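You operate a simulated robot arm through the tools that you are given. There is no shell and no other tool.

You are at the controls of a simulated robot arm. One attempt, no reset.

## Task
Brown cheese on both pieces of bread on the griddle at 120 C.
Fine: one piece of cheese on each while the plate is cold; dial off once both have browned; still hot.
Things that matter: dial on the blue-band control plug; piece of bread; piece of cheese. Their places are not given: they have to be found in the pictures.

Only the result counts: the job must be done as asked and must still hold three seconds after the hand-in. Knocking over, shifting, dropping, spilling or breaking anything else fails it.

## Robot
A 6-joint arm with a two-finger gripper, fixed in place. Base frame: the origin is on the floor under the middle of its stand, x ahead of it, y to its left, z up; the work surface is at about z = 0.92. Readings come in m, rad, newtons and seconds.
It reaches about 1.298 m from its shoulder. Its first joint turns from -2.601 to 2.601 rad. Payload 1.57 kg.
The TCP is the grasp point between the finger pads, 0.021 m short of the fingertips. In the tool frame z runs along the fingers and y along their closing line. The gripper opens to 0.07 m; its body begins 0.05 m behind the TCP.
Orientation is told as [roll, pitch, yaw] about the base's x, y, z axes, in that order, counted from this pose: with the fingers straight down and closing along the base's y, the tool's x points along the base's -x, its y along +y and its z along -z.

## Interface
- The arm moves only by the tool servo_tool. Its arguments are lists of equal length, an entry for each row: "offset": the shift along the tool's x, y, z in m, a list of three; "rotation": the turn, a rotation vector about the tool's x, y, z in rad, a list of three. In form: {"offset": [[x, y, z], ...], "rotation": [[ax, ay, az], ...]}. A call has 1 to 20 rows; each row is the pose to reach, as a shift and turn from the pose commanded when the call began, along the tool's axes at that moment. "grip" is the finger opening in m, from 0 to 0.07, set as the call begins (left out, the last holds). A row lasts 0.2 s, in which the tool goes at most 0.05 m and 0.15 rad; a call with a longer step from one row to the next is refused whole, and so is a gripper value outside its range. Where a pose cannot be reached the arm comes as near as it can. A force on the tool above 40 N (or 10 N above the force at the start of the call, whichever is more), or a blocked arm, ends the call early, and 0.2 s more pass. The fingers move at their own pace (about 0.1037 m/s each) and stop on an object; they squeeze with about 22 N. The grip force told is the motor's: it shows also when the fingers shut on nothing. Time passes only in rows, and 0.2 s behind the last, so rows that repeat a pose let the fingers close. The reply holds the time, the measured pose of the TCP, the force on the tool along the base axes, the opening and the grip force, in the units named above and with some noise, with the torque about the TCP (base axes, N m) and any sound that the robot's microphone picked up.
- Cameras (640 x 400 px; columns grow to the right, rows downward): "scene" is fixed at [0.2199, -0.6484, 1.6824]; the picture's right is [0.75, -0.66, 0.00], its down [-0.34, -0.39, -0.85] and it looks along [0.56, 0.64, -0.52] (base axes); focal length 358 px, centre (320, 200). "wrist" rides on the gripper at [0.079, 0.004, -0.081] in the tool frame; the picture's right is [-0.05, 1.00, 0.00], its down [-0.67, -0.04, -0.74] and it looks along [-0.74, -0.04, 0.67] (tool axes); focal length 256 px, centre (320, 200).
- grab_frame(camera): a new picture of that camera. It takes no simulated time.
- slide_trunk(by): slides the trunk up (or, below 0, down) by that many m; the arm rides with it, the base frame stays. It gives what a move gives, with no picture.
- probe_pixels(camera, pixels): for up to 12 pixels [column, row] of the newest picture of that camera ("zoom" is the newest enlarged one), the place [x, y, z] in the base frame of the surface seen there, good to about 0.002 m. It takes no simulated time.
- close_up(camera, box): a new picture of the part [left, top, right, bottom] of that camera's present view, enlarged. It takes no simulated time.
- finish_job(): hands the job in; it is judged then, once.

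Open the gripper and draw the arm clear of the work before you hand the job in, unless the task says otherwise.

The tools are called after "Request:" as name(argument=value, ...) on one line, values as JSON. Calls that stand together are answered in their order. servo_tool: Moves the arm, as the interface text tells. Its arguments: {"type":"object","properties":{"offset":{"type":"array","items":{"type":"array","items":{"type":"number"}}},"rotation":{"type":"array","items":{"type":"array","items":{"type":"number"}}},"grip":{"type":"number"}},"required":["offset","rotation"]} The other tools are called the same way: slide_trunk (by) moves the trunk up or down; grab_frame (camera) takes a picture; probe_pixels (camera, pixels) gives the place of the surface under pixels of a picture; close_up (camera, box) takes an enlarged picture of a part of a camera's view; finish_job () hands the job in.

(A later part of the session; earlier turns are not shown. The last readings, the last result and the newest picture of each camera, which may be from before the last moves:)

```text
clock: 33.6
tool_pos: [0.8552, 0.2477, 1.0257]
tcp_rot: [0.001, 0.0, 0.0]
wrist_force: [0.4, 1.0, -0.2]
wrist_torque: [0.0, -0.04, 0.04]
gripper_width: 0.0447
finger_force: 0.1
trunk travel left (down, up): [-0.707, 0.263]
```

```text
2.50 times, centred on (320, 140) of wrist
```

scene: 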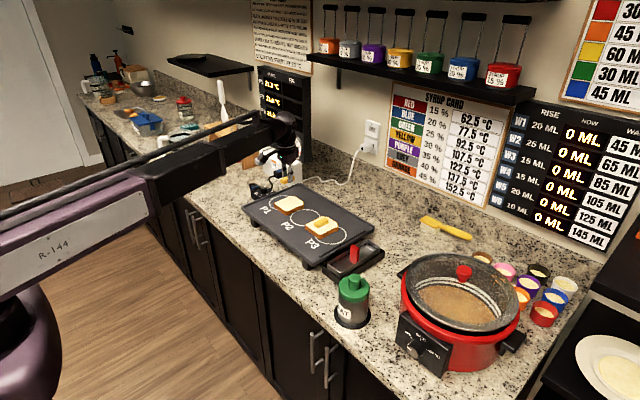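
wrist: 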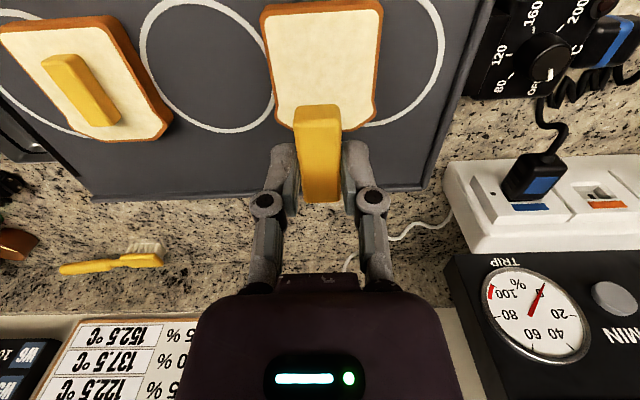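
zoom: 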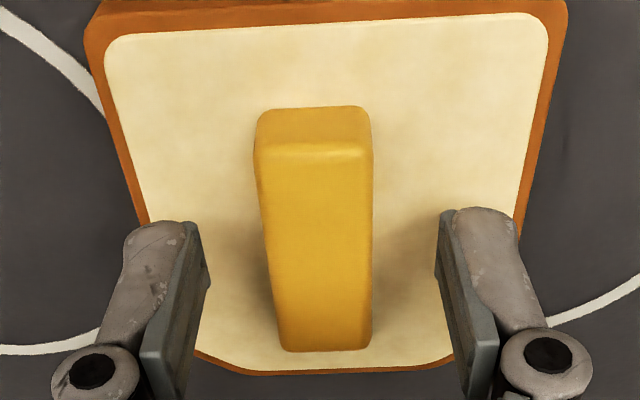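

Cheese A rests on bread 1. I raise the trunk and move over to see the dial at about (0.857, 0.42).

Request:
slide_trunk(by=0.12)

Request:
servo_tool(offset=[[0.008, 0.04, 0], [0.016, 0.08, 0], [0.024, 0.12, 0], [0.032, 0.16, 0], [0.04, 0.17, 0], [0.04, 0.17, 0]], rotation=[[0, 0, 0], [0, 0, 0], [0, 0, 0], [0, 0, 0], [0, 0, 0], [0, 0, 0]])

Request:
grab_frame(camera="wrist")

Request:
grab_frame(camera="scene")

```text
clock: 35.1
tool_pos: [0.856, 0.2475, 1.1468]
tcp_rot: [-0.001, 0.001, -0.001]
wrist_force: [-0.1, 0.0, -0.3]
wrist_torque: [0.02, 0.0, 0.01]
gripper_width: 0.045
finger_force: 0.1
trunk travel left (down, up): [-0.827, 0.143]
```

```text
clock: 36.5
tool_pos: [0.8159, 0.4171, 1.1463]
tcp_rot: [0.0, -0.001, 0.0]
wrist_force: [-0.1, -0.4, 0.6]
wrist_torque: [0.0, -0.04, -0.02]
gripper_width: 0.0448
finger_force: 0.1
trunk travel left (down, up): [-0.827, 0.143]
```

```text
taken
```

wrist: 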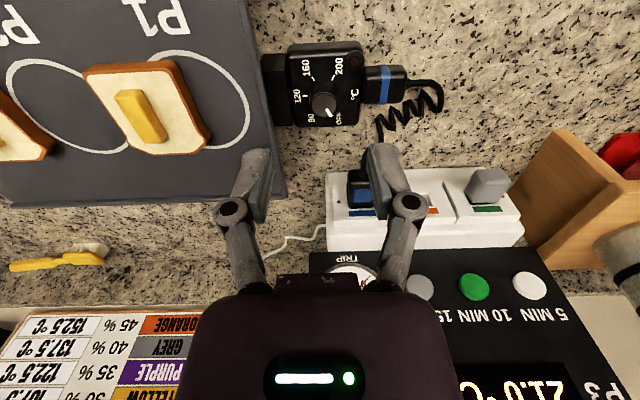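

```text
taken
```

scene: 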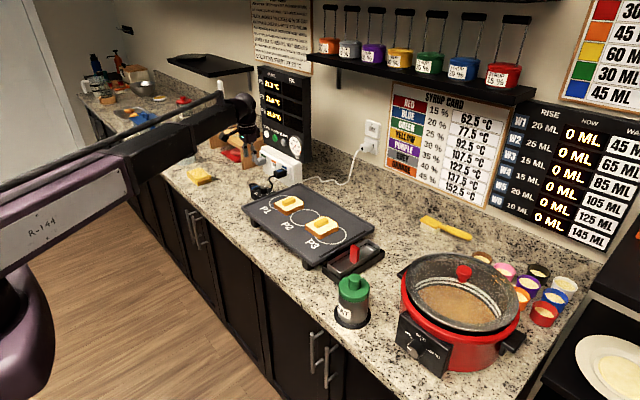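

Now the dial is visible at (323,103). I enlarge it to read the marks.

Request:
close_up(camera="wrist", box=[260, 30, 388, 136])

```text
3.77 times, centred on (324, 83) of wrist
```

zoom: 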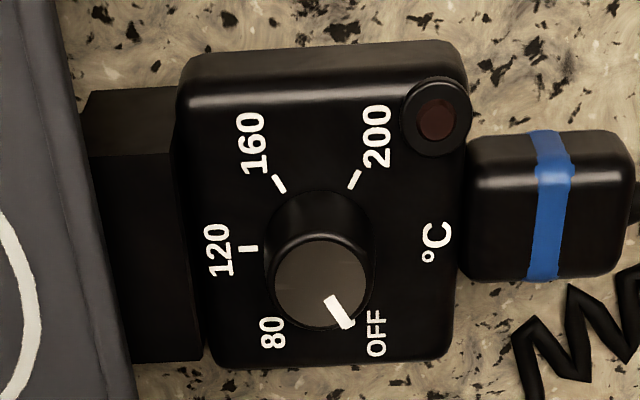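

I probe the ticks (120 at 248,248; 160 at 280,183; 200 at 354,180), the pointer line and the knob's rim.

Request:
probe_pixels(camera="zoom", pixels=[[248, 248], [280, 184], [354, 180], [331, 299], [350, 324], [320, 283], [280, 283], [362, 283], [320, 247], [320, 322], [375, 330], [272, 333]])

Request:
probe_pixels(camera="zoom", pixels=[[200, 250], [455, 250], [320, 70], [320, 350], [435, 120], [258, 248], [240, 248], [284, 190], [350, 187], [300, 215], [345, 215], [340, 312]])

```text
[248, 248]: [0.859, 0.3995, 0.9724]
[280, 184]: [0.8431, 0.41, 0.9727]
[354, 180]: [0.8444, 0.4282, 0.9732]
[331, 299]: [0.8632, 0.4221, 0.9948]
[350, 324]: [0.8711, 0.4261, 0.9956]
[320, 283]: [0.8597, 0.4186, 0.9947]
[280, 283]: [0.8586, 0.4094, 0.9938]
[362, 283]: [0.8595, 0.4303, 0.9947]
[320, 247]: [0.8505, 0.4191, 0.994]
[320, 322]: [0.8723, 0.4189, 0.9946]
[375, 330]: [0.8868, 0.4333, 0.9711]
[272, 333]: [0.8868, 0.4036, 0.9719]
```

```text
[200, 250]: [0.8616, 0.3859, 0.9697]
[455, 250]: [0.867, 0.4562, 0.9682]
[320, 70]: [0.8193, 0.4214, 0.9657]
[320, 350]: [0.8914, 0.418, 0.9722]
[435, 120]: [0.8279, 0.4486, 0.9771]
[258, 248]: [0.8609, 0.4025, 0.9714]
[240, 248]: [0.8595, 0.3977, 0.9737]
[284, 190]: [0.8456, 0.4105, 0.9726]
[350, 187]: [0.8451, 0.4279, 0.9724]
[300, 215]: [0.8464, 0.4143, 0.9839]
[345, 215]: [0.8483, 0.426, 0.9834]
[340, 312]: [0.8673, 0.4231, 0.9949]
```

Knob centre ≈ (0.8605, 0.4193), about 24 mm wide, top at 0.995, panel at 0.972. Marks lie 60° apart: OFF → 80 → 120 clockwise, so the turn is +120° about the tool's z. I move over the knob and lower to see it nearer.

Request:
servo_tool(offset=[[-0.022, 0.001, 0], [-0.0445, 0.002, 0], [-0.0445, 0.002, 0], [-0.0445, 0.002, 0]], rotation=[[0, 0, 0], [0, 0, 0], [0, 0, 0], [0, 0, 0]], grip=0.045)

Request:
slide_trunk(by=-0.06)

Request:
grab_frame(camera="wrist")

Request:
close_up(camera="wrist", box=[240, 40, 400, 140])

```text
clock: 37.5
tool_pos: [0.8598, 0.4188, 1.1452]
tcp_rot: [0.001, 0.001, 0.0]
wrist_force: [0.2, 0.6, -0.3]
wrist_torque: [-0.01, -0.01, 0.0]
gripper_width: 0.045
finger_force: 0.1
trunk travel left (down, up): [-0.827, 0.143]
```

```text
clock: 38.5
tool_pos: [0.8592, 0.4201, 1.0864]
tcp_rot: [-0.001, 0.001, 0.0]
wrist_force: [0.0, 0.9, 0.4]
wrist_torque: [0.03, 0.04, -0.02]
gripper_width: 0.0449
finger_force: 0.1
trunk travel left (down, up): [-0.767, 0.203]
```

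```text
taken
```

wrist: 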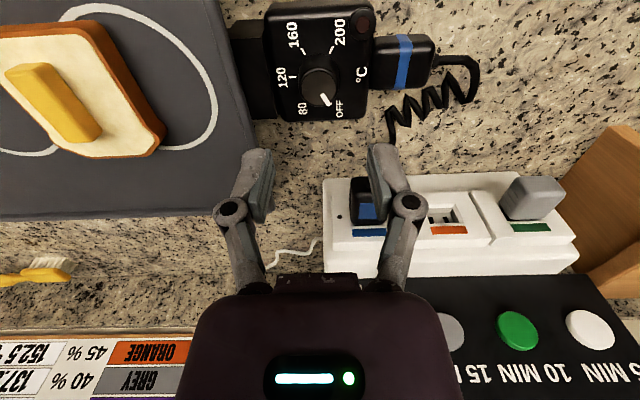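

```text
4.00 times, centred on (320, 90) of wrist
```

zoom: 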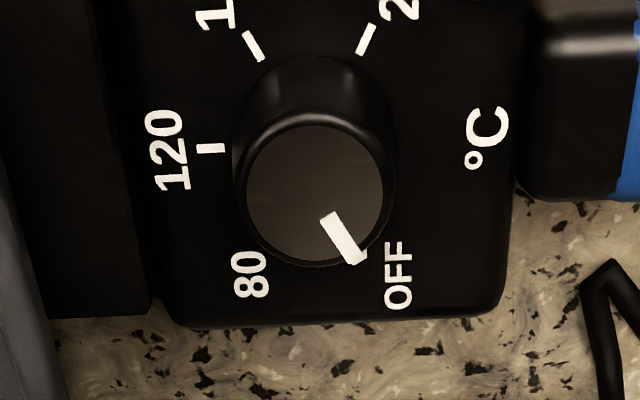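

I probe the knob rim at its four extremes, the pointer ends, and the griddle edge and nearby neighbours.

Request:
probe_pixels(camera="zoom", pixels=[[250, 194], [379, 194], [314, 130], [314, 259], [314, 194], [328, 218], [355, 258], [210, 148], [253, 46], [366, 40], [238, 150], [392, 150]])

Request:
probe_pixels(camera="wrist", pixels=[[240, 90], [228, 90], [245, 110], [255, 80], [270, 60], [375, 60], [362, 20], [395, 60], [415, 85], [365, 195], [340, 180], [425, 190]])

```text
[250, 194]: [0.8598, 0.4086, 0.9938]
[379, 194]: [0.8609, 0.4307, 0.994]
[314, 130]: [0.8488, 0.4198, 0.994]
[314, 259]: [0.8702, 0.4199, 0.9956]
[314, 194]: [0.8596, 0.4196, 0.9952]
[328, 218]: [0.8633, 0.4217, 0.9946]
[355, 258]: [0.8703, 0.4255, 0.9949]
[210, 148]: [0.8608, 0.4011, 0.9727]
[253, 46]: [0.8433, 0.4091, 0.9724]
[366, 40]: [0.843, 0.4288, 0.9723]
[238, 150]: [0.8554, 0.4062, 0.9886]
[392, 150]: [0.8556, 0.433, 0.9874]
```

```text
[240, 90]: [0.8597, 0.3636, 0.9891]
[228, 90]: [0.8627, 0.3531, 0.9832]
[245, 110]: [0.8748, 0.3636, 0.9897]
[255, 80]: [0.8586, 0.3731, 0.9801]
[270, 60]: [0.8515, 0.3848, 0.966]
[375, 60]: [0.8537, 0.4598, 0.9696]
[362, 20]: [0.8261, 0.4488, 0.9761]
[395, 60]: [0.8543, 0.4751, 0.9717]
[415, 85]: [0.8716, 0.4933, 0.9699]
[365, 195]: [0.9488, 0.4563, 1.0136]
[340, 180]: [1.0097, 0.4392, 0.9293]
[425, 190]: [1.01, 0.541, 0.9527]
```

Knob centre is (0.8598, 0.4197); the griddle rim is 5.6 cm off and the lamp stays lower than the tips at z 0.980. I pre-rotate the tool by −60° so that the 120° turn ends at +60°.

Request:
servo_tool(offset=[[0, 0, 0], [0, 0, 0], [0, 0, 0], [0, 0, 0], [0, 0, 0], [0, 0, 0], [0, 0, 0], [0, 0, 0], [0, 0, 0]], rotation=[[0, 0, -0.15], [0, 0, -0.3], [0, 0, -0.45], [0, 0, -0.6], [0, 0, -0.75], [0, 0, -0.9], [0, 0, -1.047], [0, 0, -1.047], [0, 0, -1.047]], grip=0.042)

Request:
grab_frame(camera="wrist")

Request:
grab_frame(camera="scene")

```text
clock: 40.5
tool_pos: [0.8599, 0.42, 1.0855]
tcp_rot: [0.0, -0.001, 1.05]
wrist_force: [-0.9, -0.5, 0.0]
wrist_torque: [-0.02, -0.03, 0.01]
gripper_width: 0.0422
finger_force: 0.1
trunk travel left (down, up): [-0.767, 0.203]
```

```text
taken
```

wrist: 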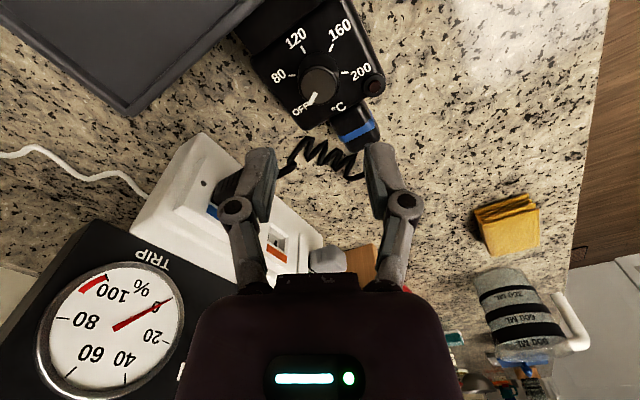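

```text
taken
```

scene: 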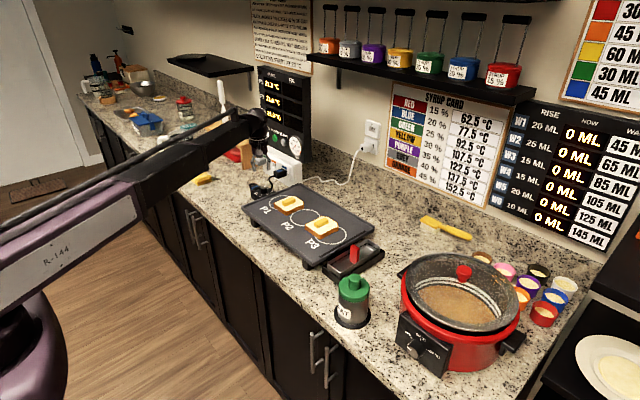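

Yaw is now +1.05 rad and the knob sits at (318,85) between the fingers. I lower partway and check.

Request:
slide_trunk(by=-0.055)

Request:
grab_frame(camera="wrist")

Request:
close_up(camera="scene", box=[220, 130, 316, 200])

```text
clock: 41.5
tool_pos: [0.8599, 0.4203, 1.0313]
tcp_rot: [0.001, 0.002, 1.049]
wrist_force: [0.0, 0.3, 0.5]
wrist_torque: [0.0, -0.03, 0.01]
gripper_width: 0.042
finger_force: 0.1
trunk travel left (down, up): [-0.712, 0.258]
```

```text
taken
```

wrist: 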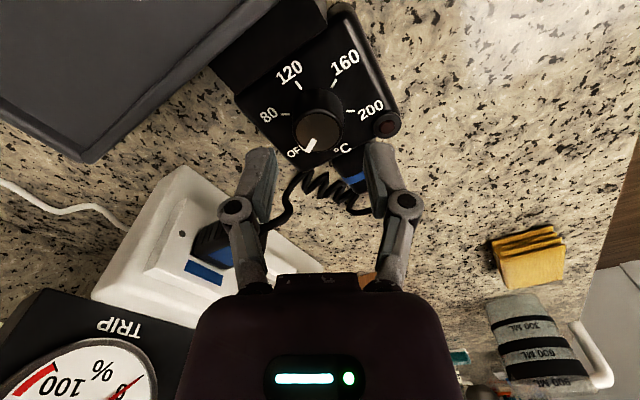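

```text
5.71 times, centred on (268, 165) of scene
```

zoom: 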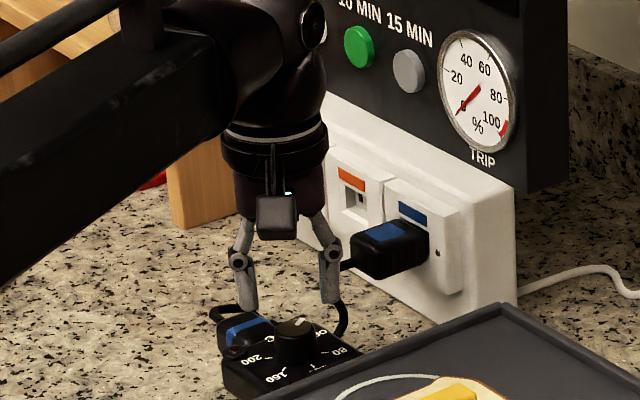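

I check knob centring once more in this nearer view.

Request:
close_up(camera="wrist", box=[256, 75, 384, 175])

```text
4.00 times, centred on (320, 125) of wrist
```

zoom: 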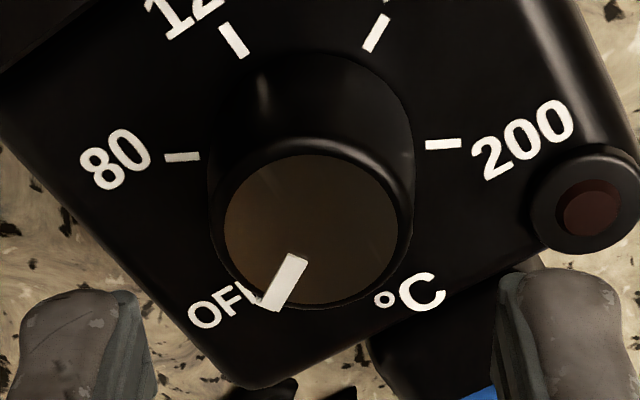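

I probe rim points of the knob here to settle the centre.

Request:
probe_pixels(camera="zoom", pixels=[[228, 230], [394, 230], [311, 160], [311, 300], [311, 230], [262, 170], [362, 170], [362, 288], [250, 285], [585, 200], [550, 190], [182, 157]])

```text
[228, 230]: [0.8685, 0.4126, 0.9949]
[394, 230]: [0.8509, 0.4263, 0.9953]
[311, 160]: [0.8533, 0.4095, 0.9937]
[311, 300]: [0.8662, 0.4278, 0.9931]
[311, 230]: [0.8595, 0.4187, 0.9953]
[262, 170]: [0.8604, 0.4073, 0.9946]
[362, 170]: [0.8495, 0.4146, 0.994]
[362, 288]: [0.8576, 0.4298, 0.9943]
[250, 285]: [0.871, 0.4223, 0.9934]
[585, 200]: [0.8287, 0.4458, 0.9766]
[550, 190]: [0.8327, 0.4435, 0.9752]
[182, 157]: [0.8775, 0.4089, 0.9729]
```

Centre ≈ (0.8597, 0.4188), about 1 mm off the TCP. I correct this, lower 3 cm, then close on the knob.

Request:
servo_tool(offset=[[0.001, -0.0006, 0], [0.001, -0.0006, 0], [0.001, -0.0006, 0]], rotation=[[0, 0, 0], [0, 0, 0], [0, 0, 0]], grip=0.042)

Request:
slide_trunk(by=-0.03)

Request:
grab_frame(camera="wrist")

Request:
close_up(camera="scene", box=[220, 130, 316, 200])

```text
clock: 42.3
tool_pos: [0.8588, 0.4194, 1.0316]
tcp_rot: [0.0, -0.001, 1.047]
wrist_force: [1.3, 0.2, 0.7]
wrist_torque: [-0.04, 0.01, -0.01]
gripper_width: 0.0422
finger_force: 0.0
trunk travel left (down, up): [-0.712, 0.258]
```

```text
clock: 43.0
tool_pos: [0.8608, 0.4191, 1.0005]
tcp_rot: [0.0, 0.001, 1.047]
wrist_force: [-0.1, 0.8, -0.4]
wrist_torque: [-0.04, 0.0, -0.01]
gripper_width: 0.0421
finger_force: 0.0
trunk travel left (down, up): [-0.682, 0.288]
```

```text
taken
```

wrist: 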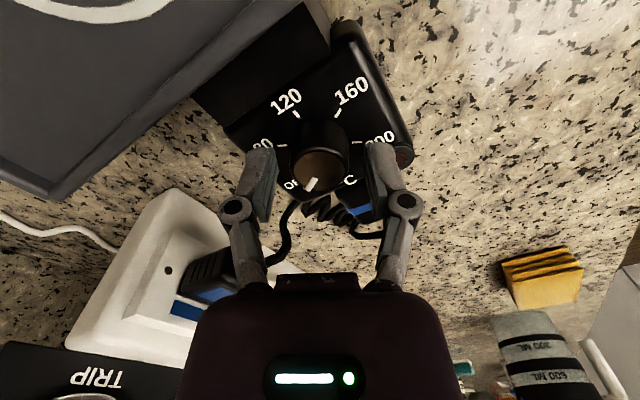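

```text
5.71 times, centred on (268, 165) of scene
```

zoom: 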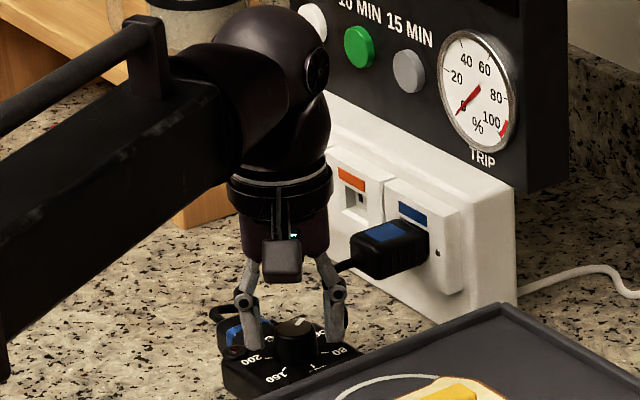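

The fingers straddle the knob at (318,168). I close on it.

Request:
servo_tool(offset=[[0, 0, 0], [0, 0, 0], [0, 0, 0]], rotation=[[0, 0, 0], [0, 0, 0], [0, 0, 0]], grip=0.012)

Request:
grab_frame(camera="wrist")

```text
clock: 43.8
tool_pos: [0.8602, 0.418, 1.0007]
tcp_rot: [0.001, 0.0, 1.049]
wrist_force: [3.7, 1.0, 5.3]
wrist_torque: [-0.06, -0.07, -0.12]
gripper_width: 0.0284
finger_force: 21.9
trunk travel left (down, up): [-0.682, 0.288]
```

```text
taken
```

wrist: 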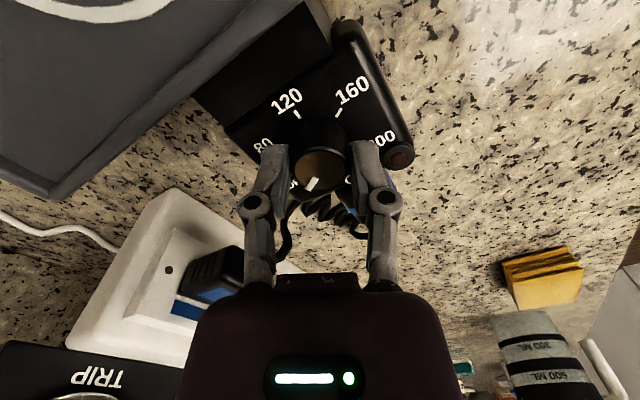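

The knob is held (28 mm, 22 N). I turn clockwise about 0.45 rad first and check the reaction.

Request:
servo_tool(offset=[[0, 0, 0], [0, 0, 0], [0, 0, 0], [0, 0, 0]], rotation=[[0, 0, 0.12], [0, 0, 0.24], [0, 0, 0.36], [0, 0, 0.45]])

Request:
close_up(camera="wrist", box=[220, 60, 420, 220])

```text
clock: 44.8
tool_pos: [0.859, 0.419, 1.0008]
tcp_rot: [-0.002, -0.002, 0.595]
wrist_force: [8.0, 2.7, 8.4]
wrist_torque: [0.03, -0.16, 0.02]
gripper_width: 0.0279
finger_force: 22.1
trunk travel left (down, up): [-0.682, 0.288]
```

```text
2.50 times, centred on (320, 140) of wrist
```

zoom: 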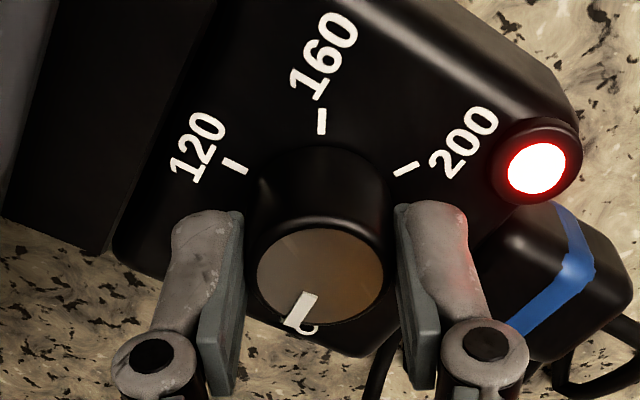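

The lamp went on and the pointer turns with the fingers. I continue clockwise to a total of 120° (1.644 rad more).

Request:
servo_tool(offset=[[0, 0, 0], [0, 0, 0], [0, 0, 0], [0, 0, 0], [0, 0, 0], [0, 0, 0], [0, 0, 0], [0, 0, 0], [0, 0, 0], [0, 0, 0], [0, 0, 0], [0, 0, 0], [0, 0, 0]], rotation=[[0, 0, 0.13], [0, 0, 0.26], [0, 0, 0.39], [0, 0, 0.52], [0, 0, 0.65], [0, 0, 0.78], [0, 0, 0.91], [0, 0, 1.04], [0, 0, 1.17], [0, 0, 1.3], [0, 0, 1.43], [0, 0, 1.56], [0, 0, 1.644]])

Request:
grab_frame(camera="wrist")

Request:
close_up(camera="scene", box=[220, 60, 348, 210])

```text
clock: 47.6
tool_pos: [0.8594, 0.4187, 1.0012]
tcp_rot: [-0.001, 0.002, -1.05]
wrist_force: [8.9, 7.0, 9.8]
wrist_torque: [0.1, -0.22, 0.02]
gripper_width: 0.0277
finger_force: 21.9
trunk travel left (down, up): [-0.682, 0.288]
```

```text
taken
```

wrist: 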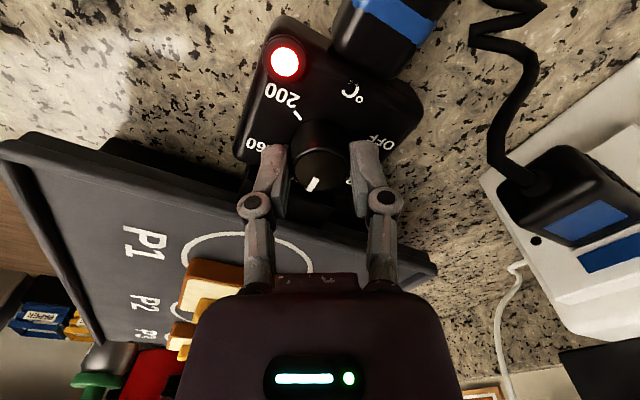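

```text
2.67 times, centred on (284, 135) of scene
```

zoom: 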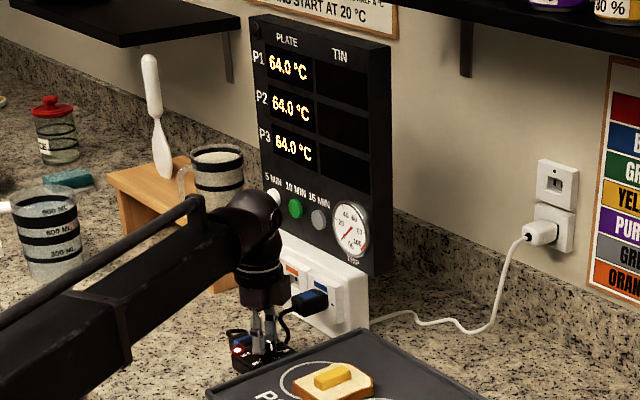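

Pointer moved with no slip; the plates already read 64 °C. I enlarge the dial to check the pointer against the 120 mark.

Request:
close_up(camera="wrist", box=[240, 90, 400, 210])

Request:
close_up(camera="scene", box=[248, 165, 298, 200])

Request:
close_up(camera="scene", box=[265, 185, 355, 241])

```text
3.33 times, centred on (320, 150) of wrist
```

zoom: 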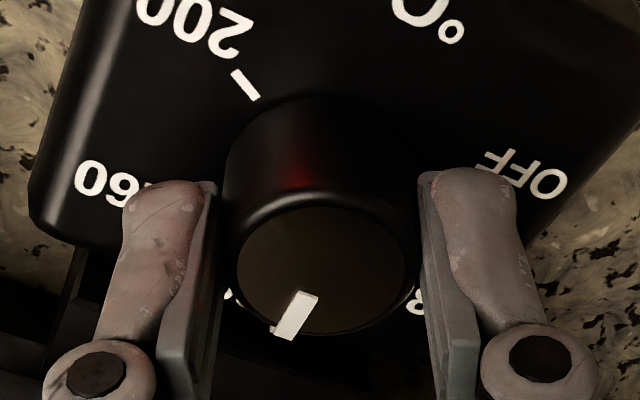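

```text
11.43 times, centred on (273, 182) of scene
```

zoom: 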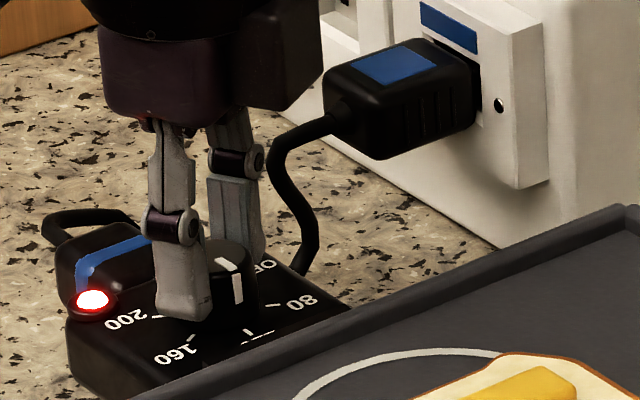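

```text
7.11 times, centred on (310, 213) of scene
```

zoom: 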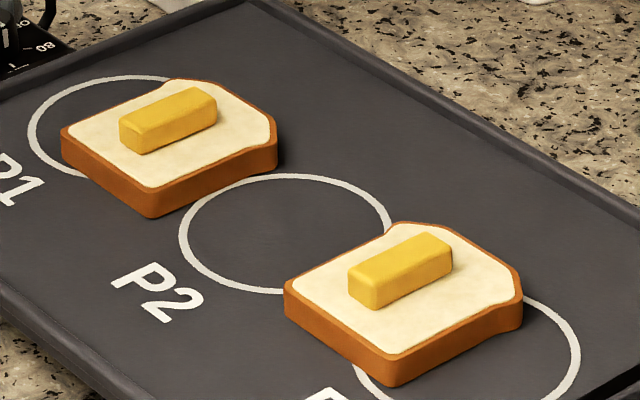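

The pointer mark on the knob's side faces the 120 tick. I probe the pointer ends to compute the angle.

Request:
close_up(camera="wrist", box=[240, 90, 400, 210])

Request:
probe_pixels(camera="zoom", pixels=[[302, 297], [288, 333], [295, 315], [243, 270], [402, 270], [322, 212], [322, 325], [245, 85], [318, 268]])

```text
3.33 times, centred on (320, 150) of wrist
```

zoom: 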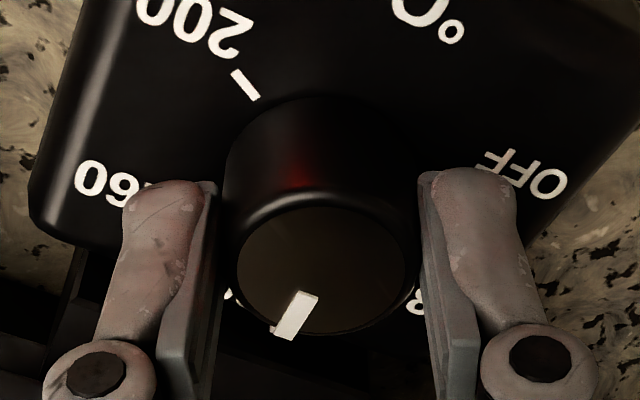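

```text
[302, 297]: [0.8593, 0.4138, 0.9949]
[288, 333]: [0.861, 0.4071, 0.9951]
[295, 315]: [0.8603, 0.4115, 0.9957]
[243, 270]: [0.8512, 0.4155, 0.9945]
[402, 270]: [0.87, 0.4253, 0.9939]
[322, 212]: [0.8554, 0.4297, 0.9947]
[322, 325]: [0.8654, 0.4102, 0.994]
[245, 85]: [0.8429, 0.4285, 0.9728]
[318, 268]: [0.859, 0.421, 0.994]
```

The pointer faces −y from the knob centre, that is on the 120 mark. I keep hold of the knob and let 1.2 s pass, watching the cheese and plate temperatures.

Request:
servo_tool(offset=[[0, 0, 0], [0, 0, 0], [0, 0, 0], [0, 0, 0], [0, 0, 0]], rotation=[[0, 0, 0], [0, 0, 0], [0, 0, 0], [0, 0, 0], [0, 0, 0]])

Request:
close_up(camera="scene", box=[240, 60, 360, 240])

```text
clock: 48.8
tool_pos: [0.8587, 0.4196, 1.0012]
tcp_rot: [0.0, 0.002, -1.047]
wrist_force: [10.4, 7.2, 11.7]
wrist_torque: [0.14, -0.22, 0.02]
gripper_width: 0.028
finger_force: 21.3
trunk travel left (down, up): [-0.682, 0.288]
```

```text
2.22 times, centred on (300, 150) of scene
```

zoom: 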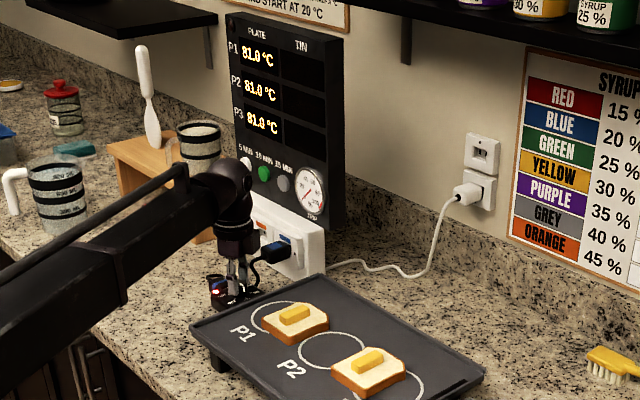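

Plates read 81 °C. The side force is creeping up, so I open the fingers slightly around the knob and wait.

Request:
servo_tool(offset=[[0, 0, 0], [0, 0, 0], [0, 0, 0], [0, 0, 0], [0, 0, 0]], rotation=[[0, 0, 0], [0, 0, 0], [0, 0, 0], [0, 0, 0], [0, 0, 0]], grip=0.038)

Request:
close_up(camera="scene", box=[240, 60, 360, 240])

Request:
close_up(camera="wrist", box=[240, 90, 400, 210])

```text
clock: 50.0
tool_pos: [0.8603, 0.4196, 1.0005]
tcp_rot: [-0.001, -0.001, -1.047]
wrist_force: [0.0, 0.2, -0.5]
wrist_torque: [0.01, 0.0, 0.03]
gripper_width: 0.0379
finger_force: 0.0
trunk travel left (down, up): [-0.682, 0.288]
```

```text
2.22 times, centred on (300, 150) of scene
```

zoom: 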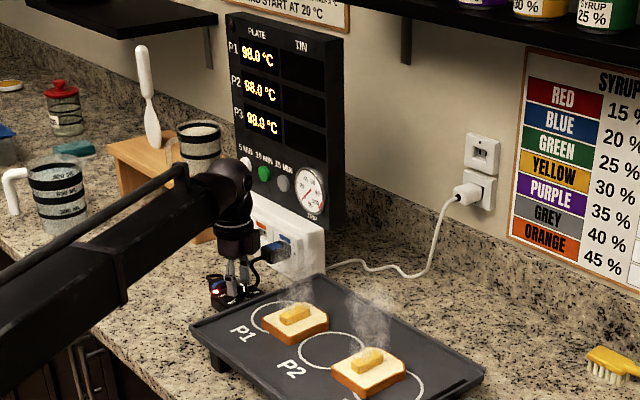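

```text
3.33 times, centred on (320, 150) of wrist
```

zoom: 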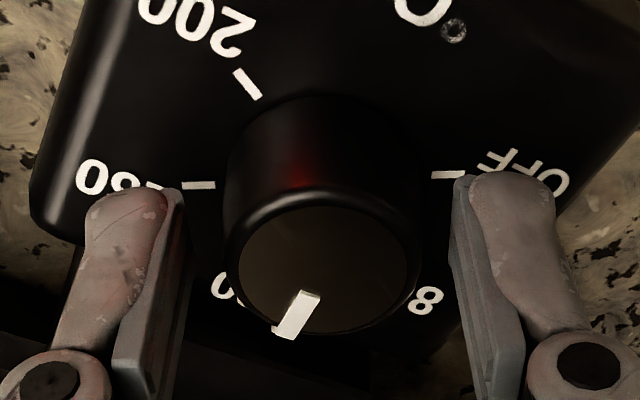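

Plates read 98 °C, steam rises from the cheese, and the forces are gone with the pointer unmoved. I wait another 1.2 s.

Request:
servo_tool(offset=[[0, 0, 0], [0, 0, 0], [0, 0, 0], [0, 0, 0], [0, 0, 0]], rotation=[[0, 0, 0], [0, 0, 0], [0, 0, 0], [0, 0, 0], [0, 0, 0]])

Request:
close_up(camera="scene", box=[240, 60, 360, 240])

Request:
close_up(camera="scene", box=[265, 185, 355, 241])

```text
clock: 51.2
tool_pos: [0.8594, 0.4188, 1.0003]
tcp_rot: [0.0, 0.0, -1.048]
wrist_force: [0.3, -0.6, 0.0]
wrist_torque: [0.02, -0.03, 0.0]
gripper_width: 0.0377
finger_force: 0.1
trunk travel left (down, up): [-0.682, 0.288]
```

```text
2.22 times, centred on (300, 150) of scene
```

zoom: 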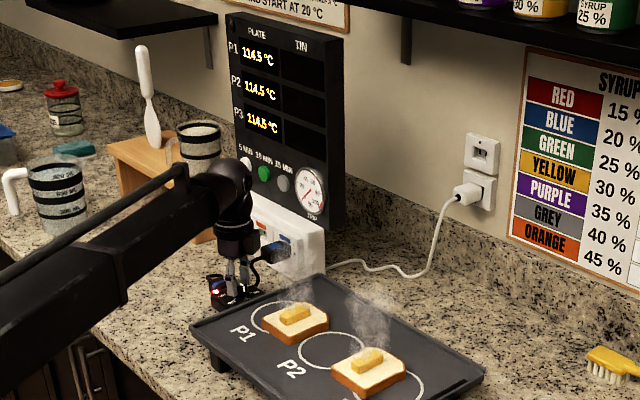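

```text
7.11 times, centred on (310, 213) of scene
```

zoom: 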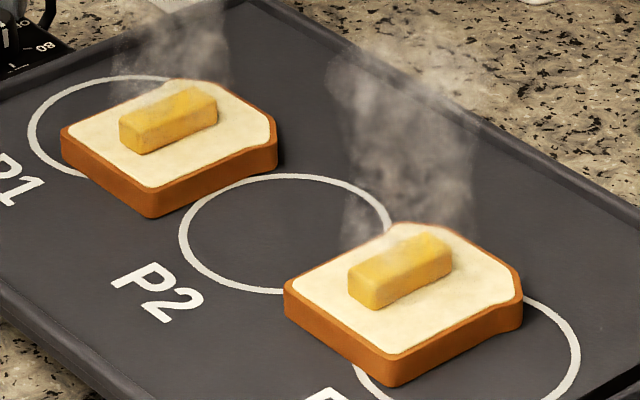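

Plates read 114.5 °C; the cheese is still yellow with steam. I wait on and check the colour.

Request:
servo_tool(offset=[[0, 0, 0], [0, 0, 0], [0, 0, 0], [0, 0, 0], [0, 0, 0]], rotation=[[0, 0, 0], [0, 0, 0], [0, 0, 0], [0, 0, 0], [0, 0, 0]])

Request:
close_up(camera="scene", box=[240, 60, 360, 240])

Request:
close_up(camera="scene", box=[265, 185, 355, 241])

```text
clock: 52.4
tool_pos: [0.8601, 0.4194, 1.0011]
tcp_rot: [-0.001, 0.0, -1.049]
wrist_force: [0.3, -0.6, -0.5]
wrist_torque: [0.03, -0.02, -0.05]
gripper_width: 0.0384
finger_force: 0.1
trunk travel left (down, up): [-0.682, 0.288]
```

```text
2.22 times, centred on (300, 150) of scene
```

zoom: 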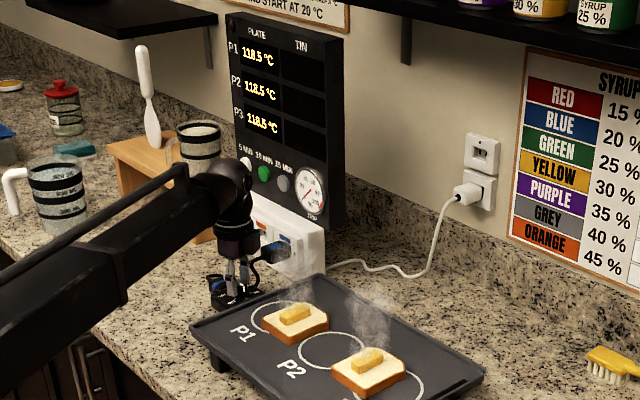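

```text
7.11 times, centred on (310, 213) of scene
```

zoom: 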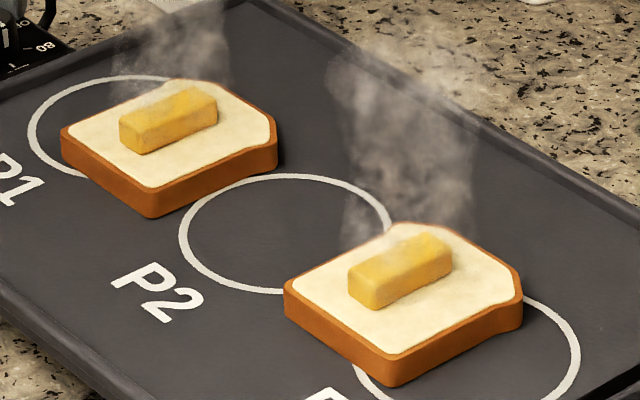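

The plates read 118.5 °C and the lamp has gone off, so the thermostat holds near 120. I wait another 1.2 s.

Request:
servo_tool(offset=[[0, 0, 0], [0, 0, 0], [0, 0, 0], [0, 0, 0], [0, 0, 0]], rotation=[[0, 0, 0], [0, 0, 0], [0, 0, 0], [0, 0, 0], [0, 0, 0]])

Request:
close_up(camera="scene", box=[240, 60, 360, 240])

Request:
close_up(camera="scene", box=[265, 185, 355, 241])

```text
clock: 53.6
tool_pos: [0.8591, 0.4187, 1.0003]
tcp_rot: [-0.001, 0.001, -1.046]
wrist_force: [-0.2, 0.1, -0.1]
wrist_torque: [0.02, 0.0, -0.03]
gripper_width: 0.0379
finger_force: 0.2
trunk travel left (down, up): [-0.682, 0.288]
```

```text
2.22 times, centred on (300, 150) of scene
```

zoom: 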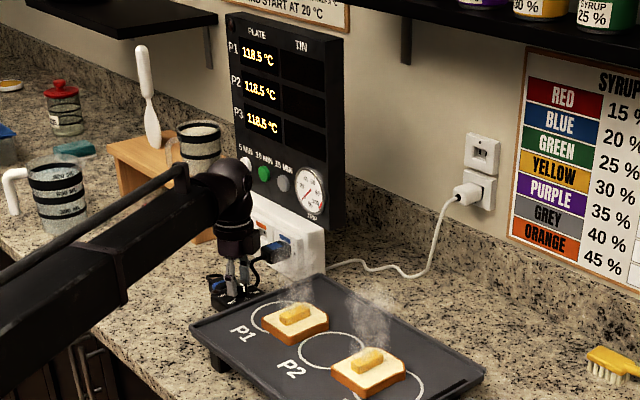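

```text
7.11 times, centred on (310, 213) of scene
```

zoom: 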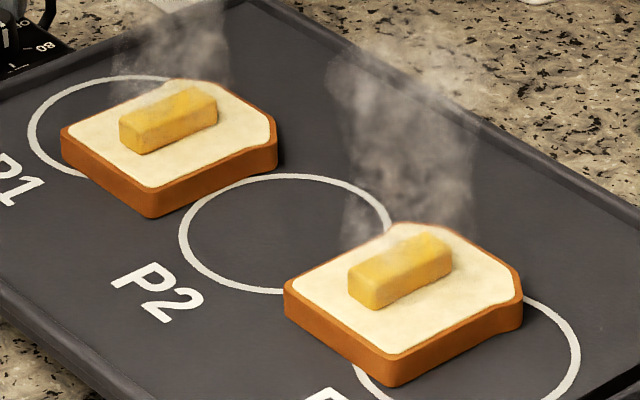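

I read the display and dial exactly in an enlarged view.

Request:
close_up(camera="scene", box=[252, 66, 312, 166])

Request:
close_up(camera="wrist", box=[220, 20, 420, 220])

```text
4.00 times, centred on (282, 116) of scene
```

zoom: 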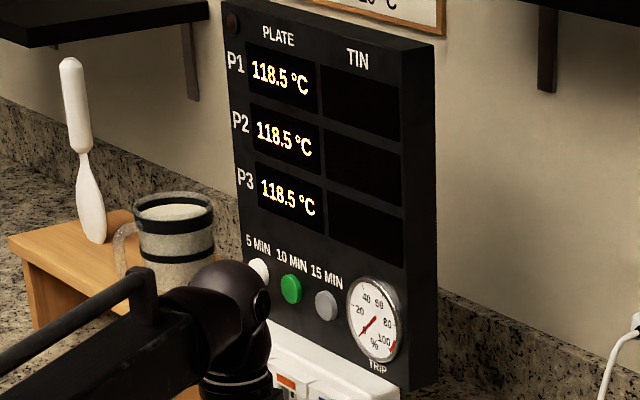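

```text
2.00 times, centred on (320, 120) of wrist
```

zoom: 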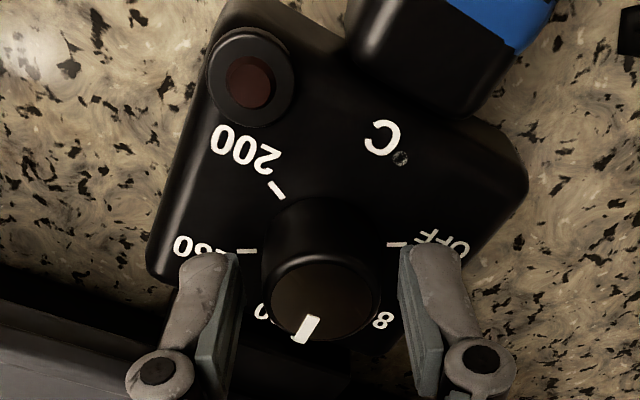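

The dial holds 118.5 °C steadily, about 2° short. I close and turn 0.04 rad further clockwise to come to 120.

Request:
servo_tool(offset=[[0, 0, 0], [0, 0, 0], [0, 0, 0], [0, 0, 0]], rotation=[[0, 0, 0], [0, 0, 0], [0, 0, 0.04], [0, 0, 0.04]], grip=0.012)

Request:
servo_tool(offset=[[0, 0, 0], [0, 0, 0], [0, 0, 0]], rotation=[[0, 0, 0], [0, 0, 0], [0, 0, 0]], grip=0.038)

Request:
close_up(camera="scene", box=[252, 66, 312, 166])

Request:
close_up(camera="scene", box=[265, 185, 355, 241])

```text
clock: 54.6
tool_pos: [0.86, 0.4191, 1.0004]
tcp_rot: [0.0, 0.001, -1.088]
wrist_force: [4.9, 2.7, 5.5]
wrist_torque: [0.05, -0.11, 0.02]
gripper_width: 0.028
finger_force: 21.7
trunk travel left (down, up): [-0.682, 0.288]
```

```text
clock: 55.4
tool_pos: [0.8604, 0.4195, 1.0006]
tcp_rot: [-0.001, 0.0, -1.086]
wrist_force: [-0.3, -0.4, 0.0]
wrist_torque: [0.02, 0.03, -0.02]
gripper_width: 0.038
finger_force: 0.0
trunk travel left (down, up): [-0.682, 0.288]
```

```text
4.00 times, centred on (282, 116) of scene
```

zoom: 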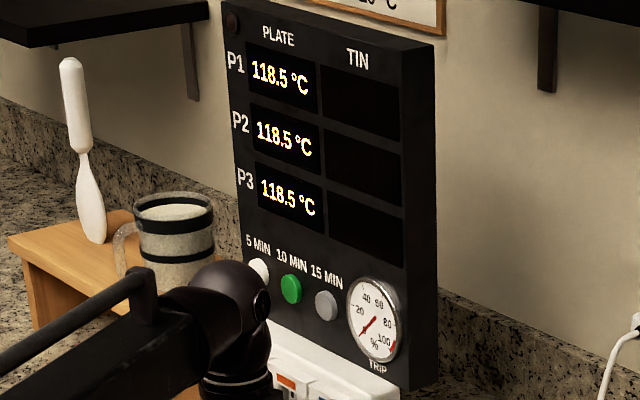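

```text
7.11 times, centred on (310, 213) of scene
```

zoom: 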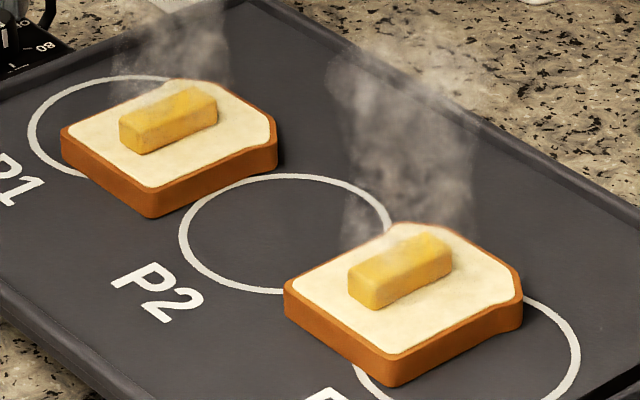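

Still 118.5 °C and yellow cheese. I check the dial pointer and wait 2 s more.

Request:
servo_tool(offset=[[0, 0, 0], [0, 0, 0], [0, 0, 0], [0, 0, 0], [0, 0, 0], [0, 0, 0], [0, 0, 0], [0, 0, 0], [0, 0, 0]], rotation=[[0, 0, 0], [0, 0, 0], [0, 0, 0], [0, 0, 0], [0, 0, 0], [0, 0, 0], [0, 0, 0], [0, 0, 0], [0, 0, 0]])

Request:
close_up(camera="scene", box=[252, 66, 312, 166])

Request:
close_up(camera="scene", box=[265, 185, 355, 241])

Request:
close_up(camera="wrist", box=[240, 90, 400, 210])

Request:
probe_pixels(camera="zoom", pixels=[[302, 297], [288, 333], [295, 315], [243, 270], [402, 270], [322, 212], [322, 325]])

```text
clock: 57.4
tool_pos: [0.8594, 0.4195, 1.0002]
tcp_rot: [0.001, 0.001, -1.087]
wrist_force: [-0.9, -0.2, -0.3]
wrist_torque: [0.0, 0.03, 0.0]
gripper_width: 0.038
finger_force: 0.1
trunk travel left (down, up): [-0.682, 0.288]
```

```text
4.00 times, centred on (282, 116) of scene
```

zoom: 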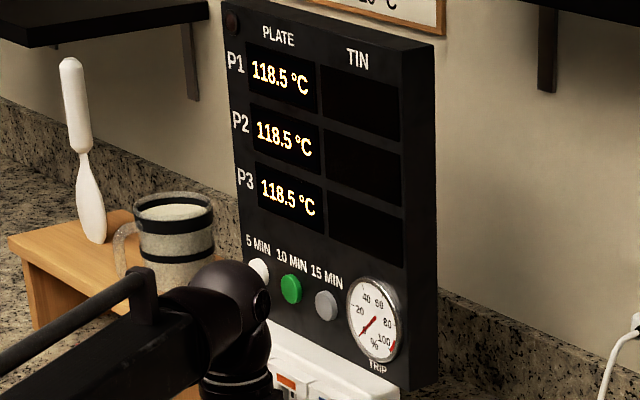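

```text
7.11 times, centred on (310, 213) of scene
```

zoom: 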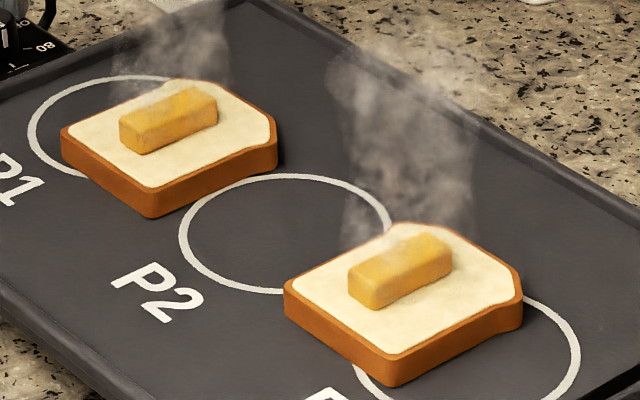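

```text
3.33 times, centred on (320, 150) of wrist
```

zoom: 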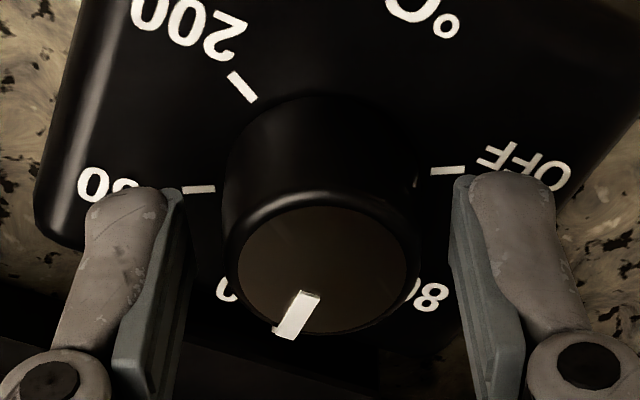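

```text
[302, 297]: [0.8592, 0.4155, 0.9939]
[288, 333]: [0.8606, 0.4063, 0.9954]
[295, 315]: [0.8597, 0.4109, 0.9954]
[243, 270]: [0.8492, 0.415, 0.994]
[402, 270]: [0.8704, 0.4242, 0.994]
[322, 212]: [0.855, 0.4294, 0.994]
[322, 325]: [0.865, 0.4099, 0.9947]
```

Pointer direction is −y within a degree or two (on 120), and the plates hold 118.5 °C. I keep waiting in short spans and watch the colour.

Request:
servo_tool(offset=[[0, 0, 0], [0, 0, 0], [0, 0, 0], [0, 0, 0], [0, 0, 0], [0, 0, 0], [0, 0, 0], [0, 0, 0], [0, 0, 0]], rotation=[[0, 0, 0], [0, 0, 0], [0, 0, 0], [0, 0, 0], [0, 0, 0], [0, 0, 0], [0, 0, 0], [0, 0, 0], [0, 0, 0]])

Request:
close_up(camera="scene", box=[240, 60, 360, 240])

Request:
close_up(camera="scene", box=[265, 185, 355, 241])

```text
clock: 59.4
tool_pos: [0.8602, 0.4198, 1.0001]
tcp_rot: [0.0, 0.0, -1.088]
wrist_force: [0.4, 0.5, -0.8]
wrist_torque: [-0.04, -0.01, -0.02]
gripper_width: 0.0383
finger_force: 0.0
trunk travel left (down, up): [-0.682, 0.288]
```

```text
2.22 times, centred on (300, 150) of scene
```

zoom: 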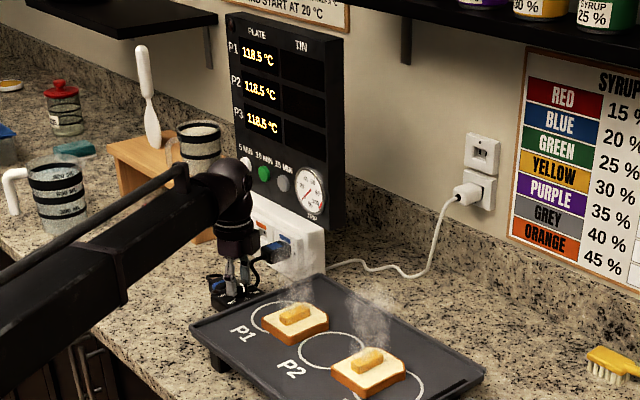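

```text
7.11 times, centred on (310, 213) of scene
```

zoom: 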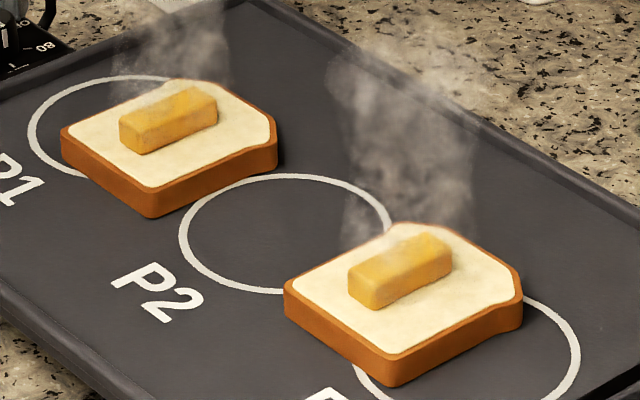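

The cheese is slowly turning more golden. I wait 3 s more.

Request:
servo_tool(offset=[[0, 0, 0], [0, 0, 0], [0, 0, 0], [0, 0, 0], [0, 0, 0], [0, 0, 0], [0, 0, 0], [0, 0, 0], [0, 0, 0], [0, 0, 0], [0, 0, 0], [0, 0, 0], [0, 0, 0], [0, 0, 0]], rotation=[[0, 0, 0], [0, 0, 0], [0, 0, 0], [0, 0, 0], [0, 0, 0], [0, 0, 0], [0, 0, 0], [0, 0, 0], [0, 0, 0], [0, 0, 0], [0, 0, 0], [0, 0, 0], [0, 0, 0], [0, 0, 0]])

Request:
close_up(camera="scene", box=[252, 66, 312, 166])

Request:
close_up(camera="scene", box=[265, 185, 355, 241])

```text
clock: 62.4
tool_pos: [0.8604, 0.4194, 1.0001]
tcp_rot: [0.0, -0.001, -1.086]
wrist_force: [0.9, 0.9, 0.4]
wrist_torque: [0.03, -0.03, 0.01]
gripper_width: 0.0381
finger_force: 0.2
trunk travel left (down, up): [-0.682, 0.288]
```

```text
4.00 times, centred on (282, 116) of scene
```

zoom: 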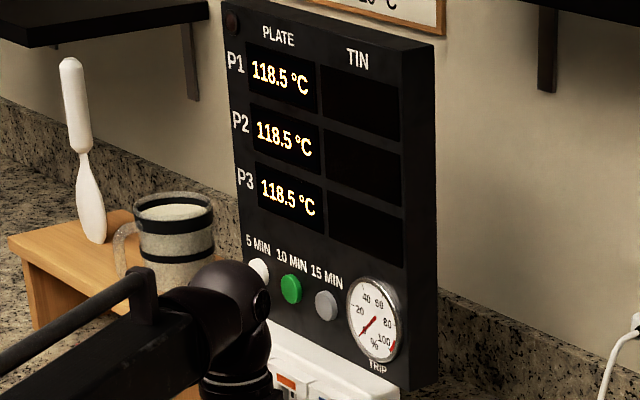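

```text
7.11 times, centred on (310, 213) of scene
```

zoom: 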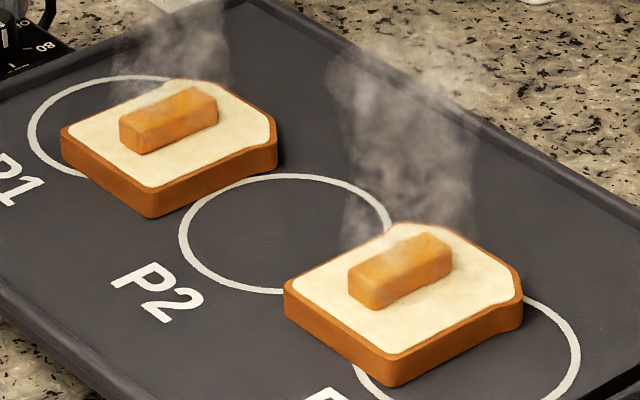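

The cheese has turned orange-brown. I watch in shorter spans: 0.6 s now.

Request:
servo_tool(offset=[[0, 0, 0], [0, 0, 0]], rotation=[[0, 0, 0], [0, 0, 0]])

Request:
close_up(camera="scene", box=[265, 185, 355, 241])

```text
clock: 63.0
tool_pos: [0.8595, 0.4185, 1.0011]
tcp_rot: [0.0, 0.0, -1.087]
wrist_force: [-0.1, -0.5, 0.4]
wrist_torque: [0.02, -0.03, 0.02]
gripper_width: 0.038
finger_force: 0.1
trunk travel left (down, up): [-0.682, 0.288]
```

```text
7.11 times, centred on (310, 213) of scene
```

zoom: 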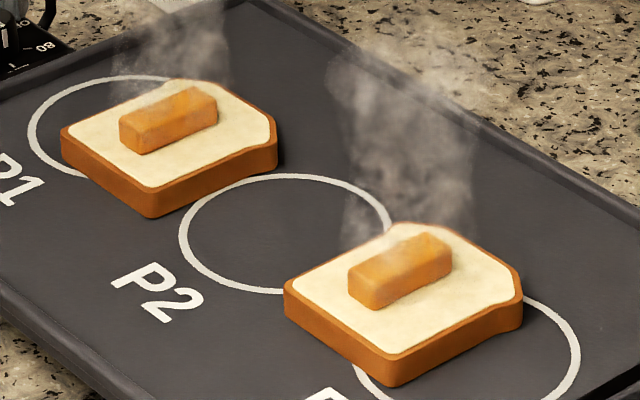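

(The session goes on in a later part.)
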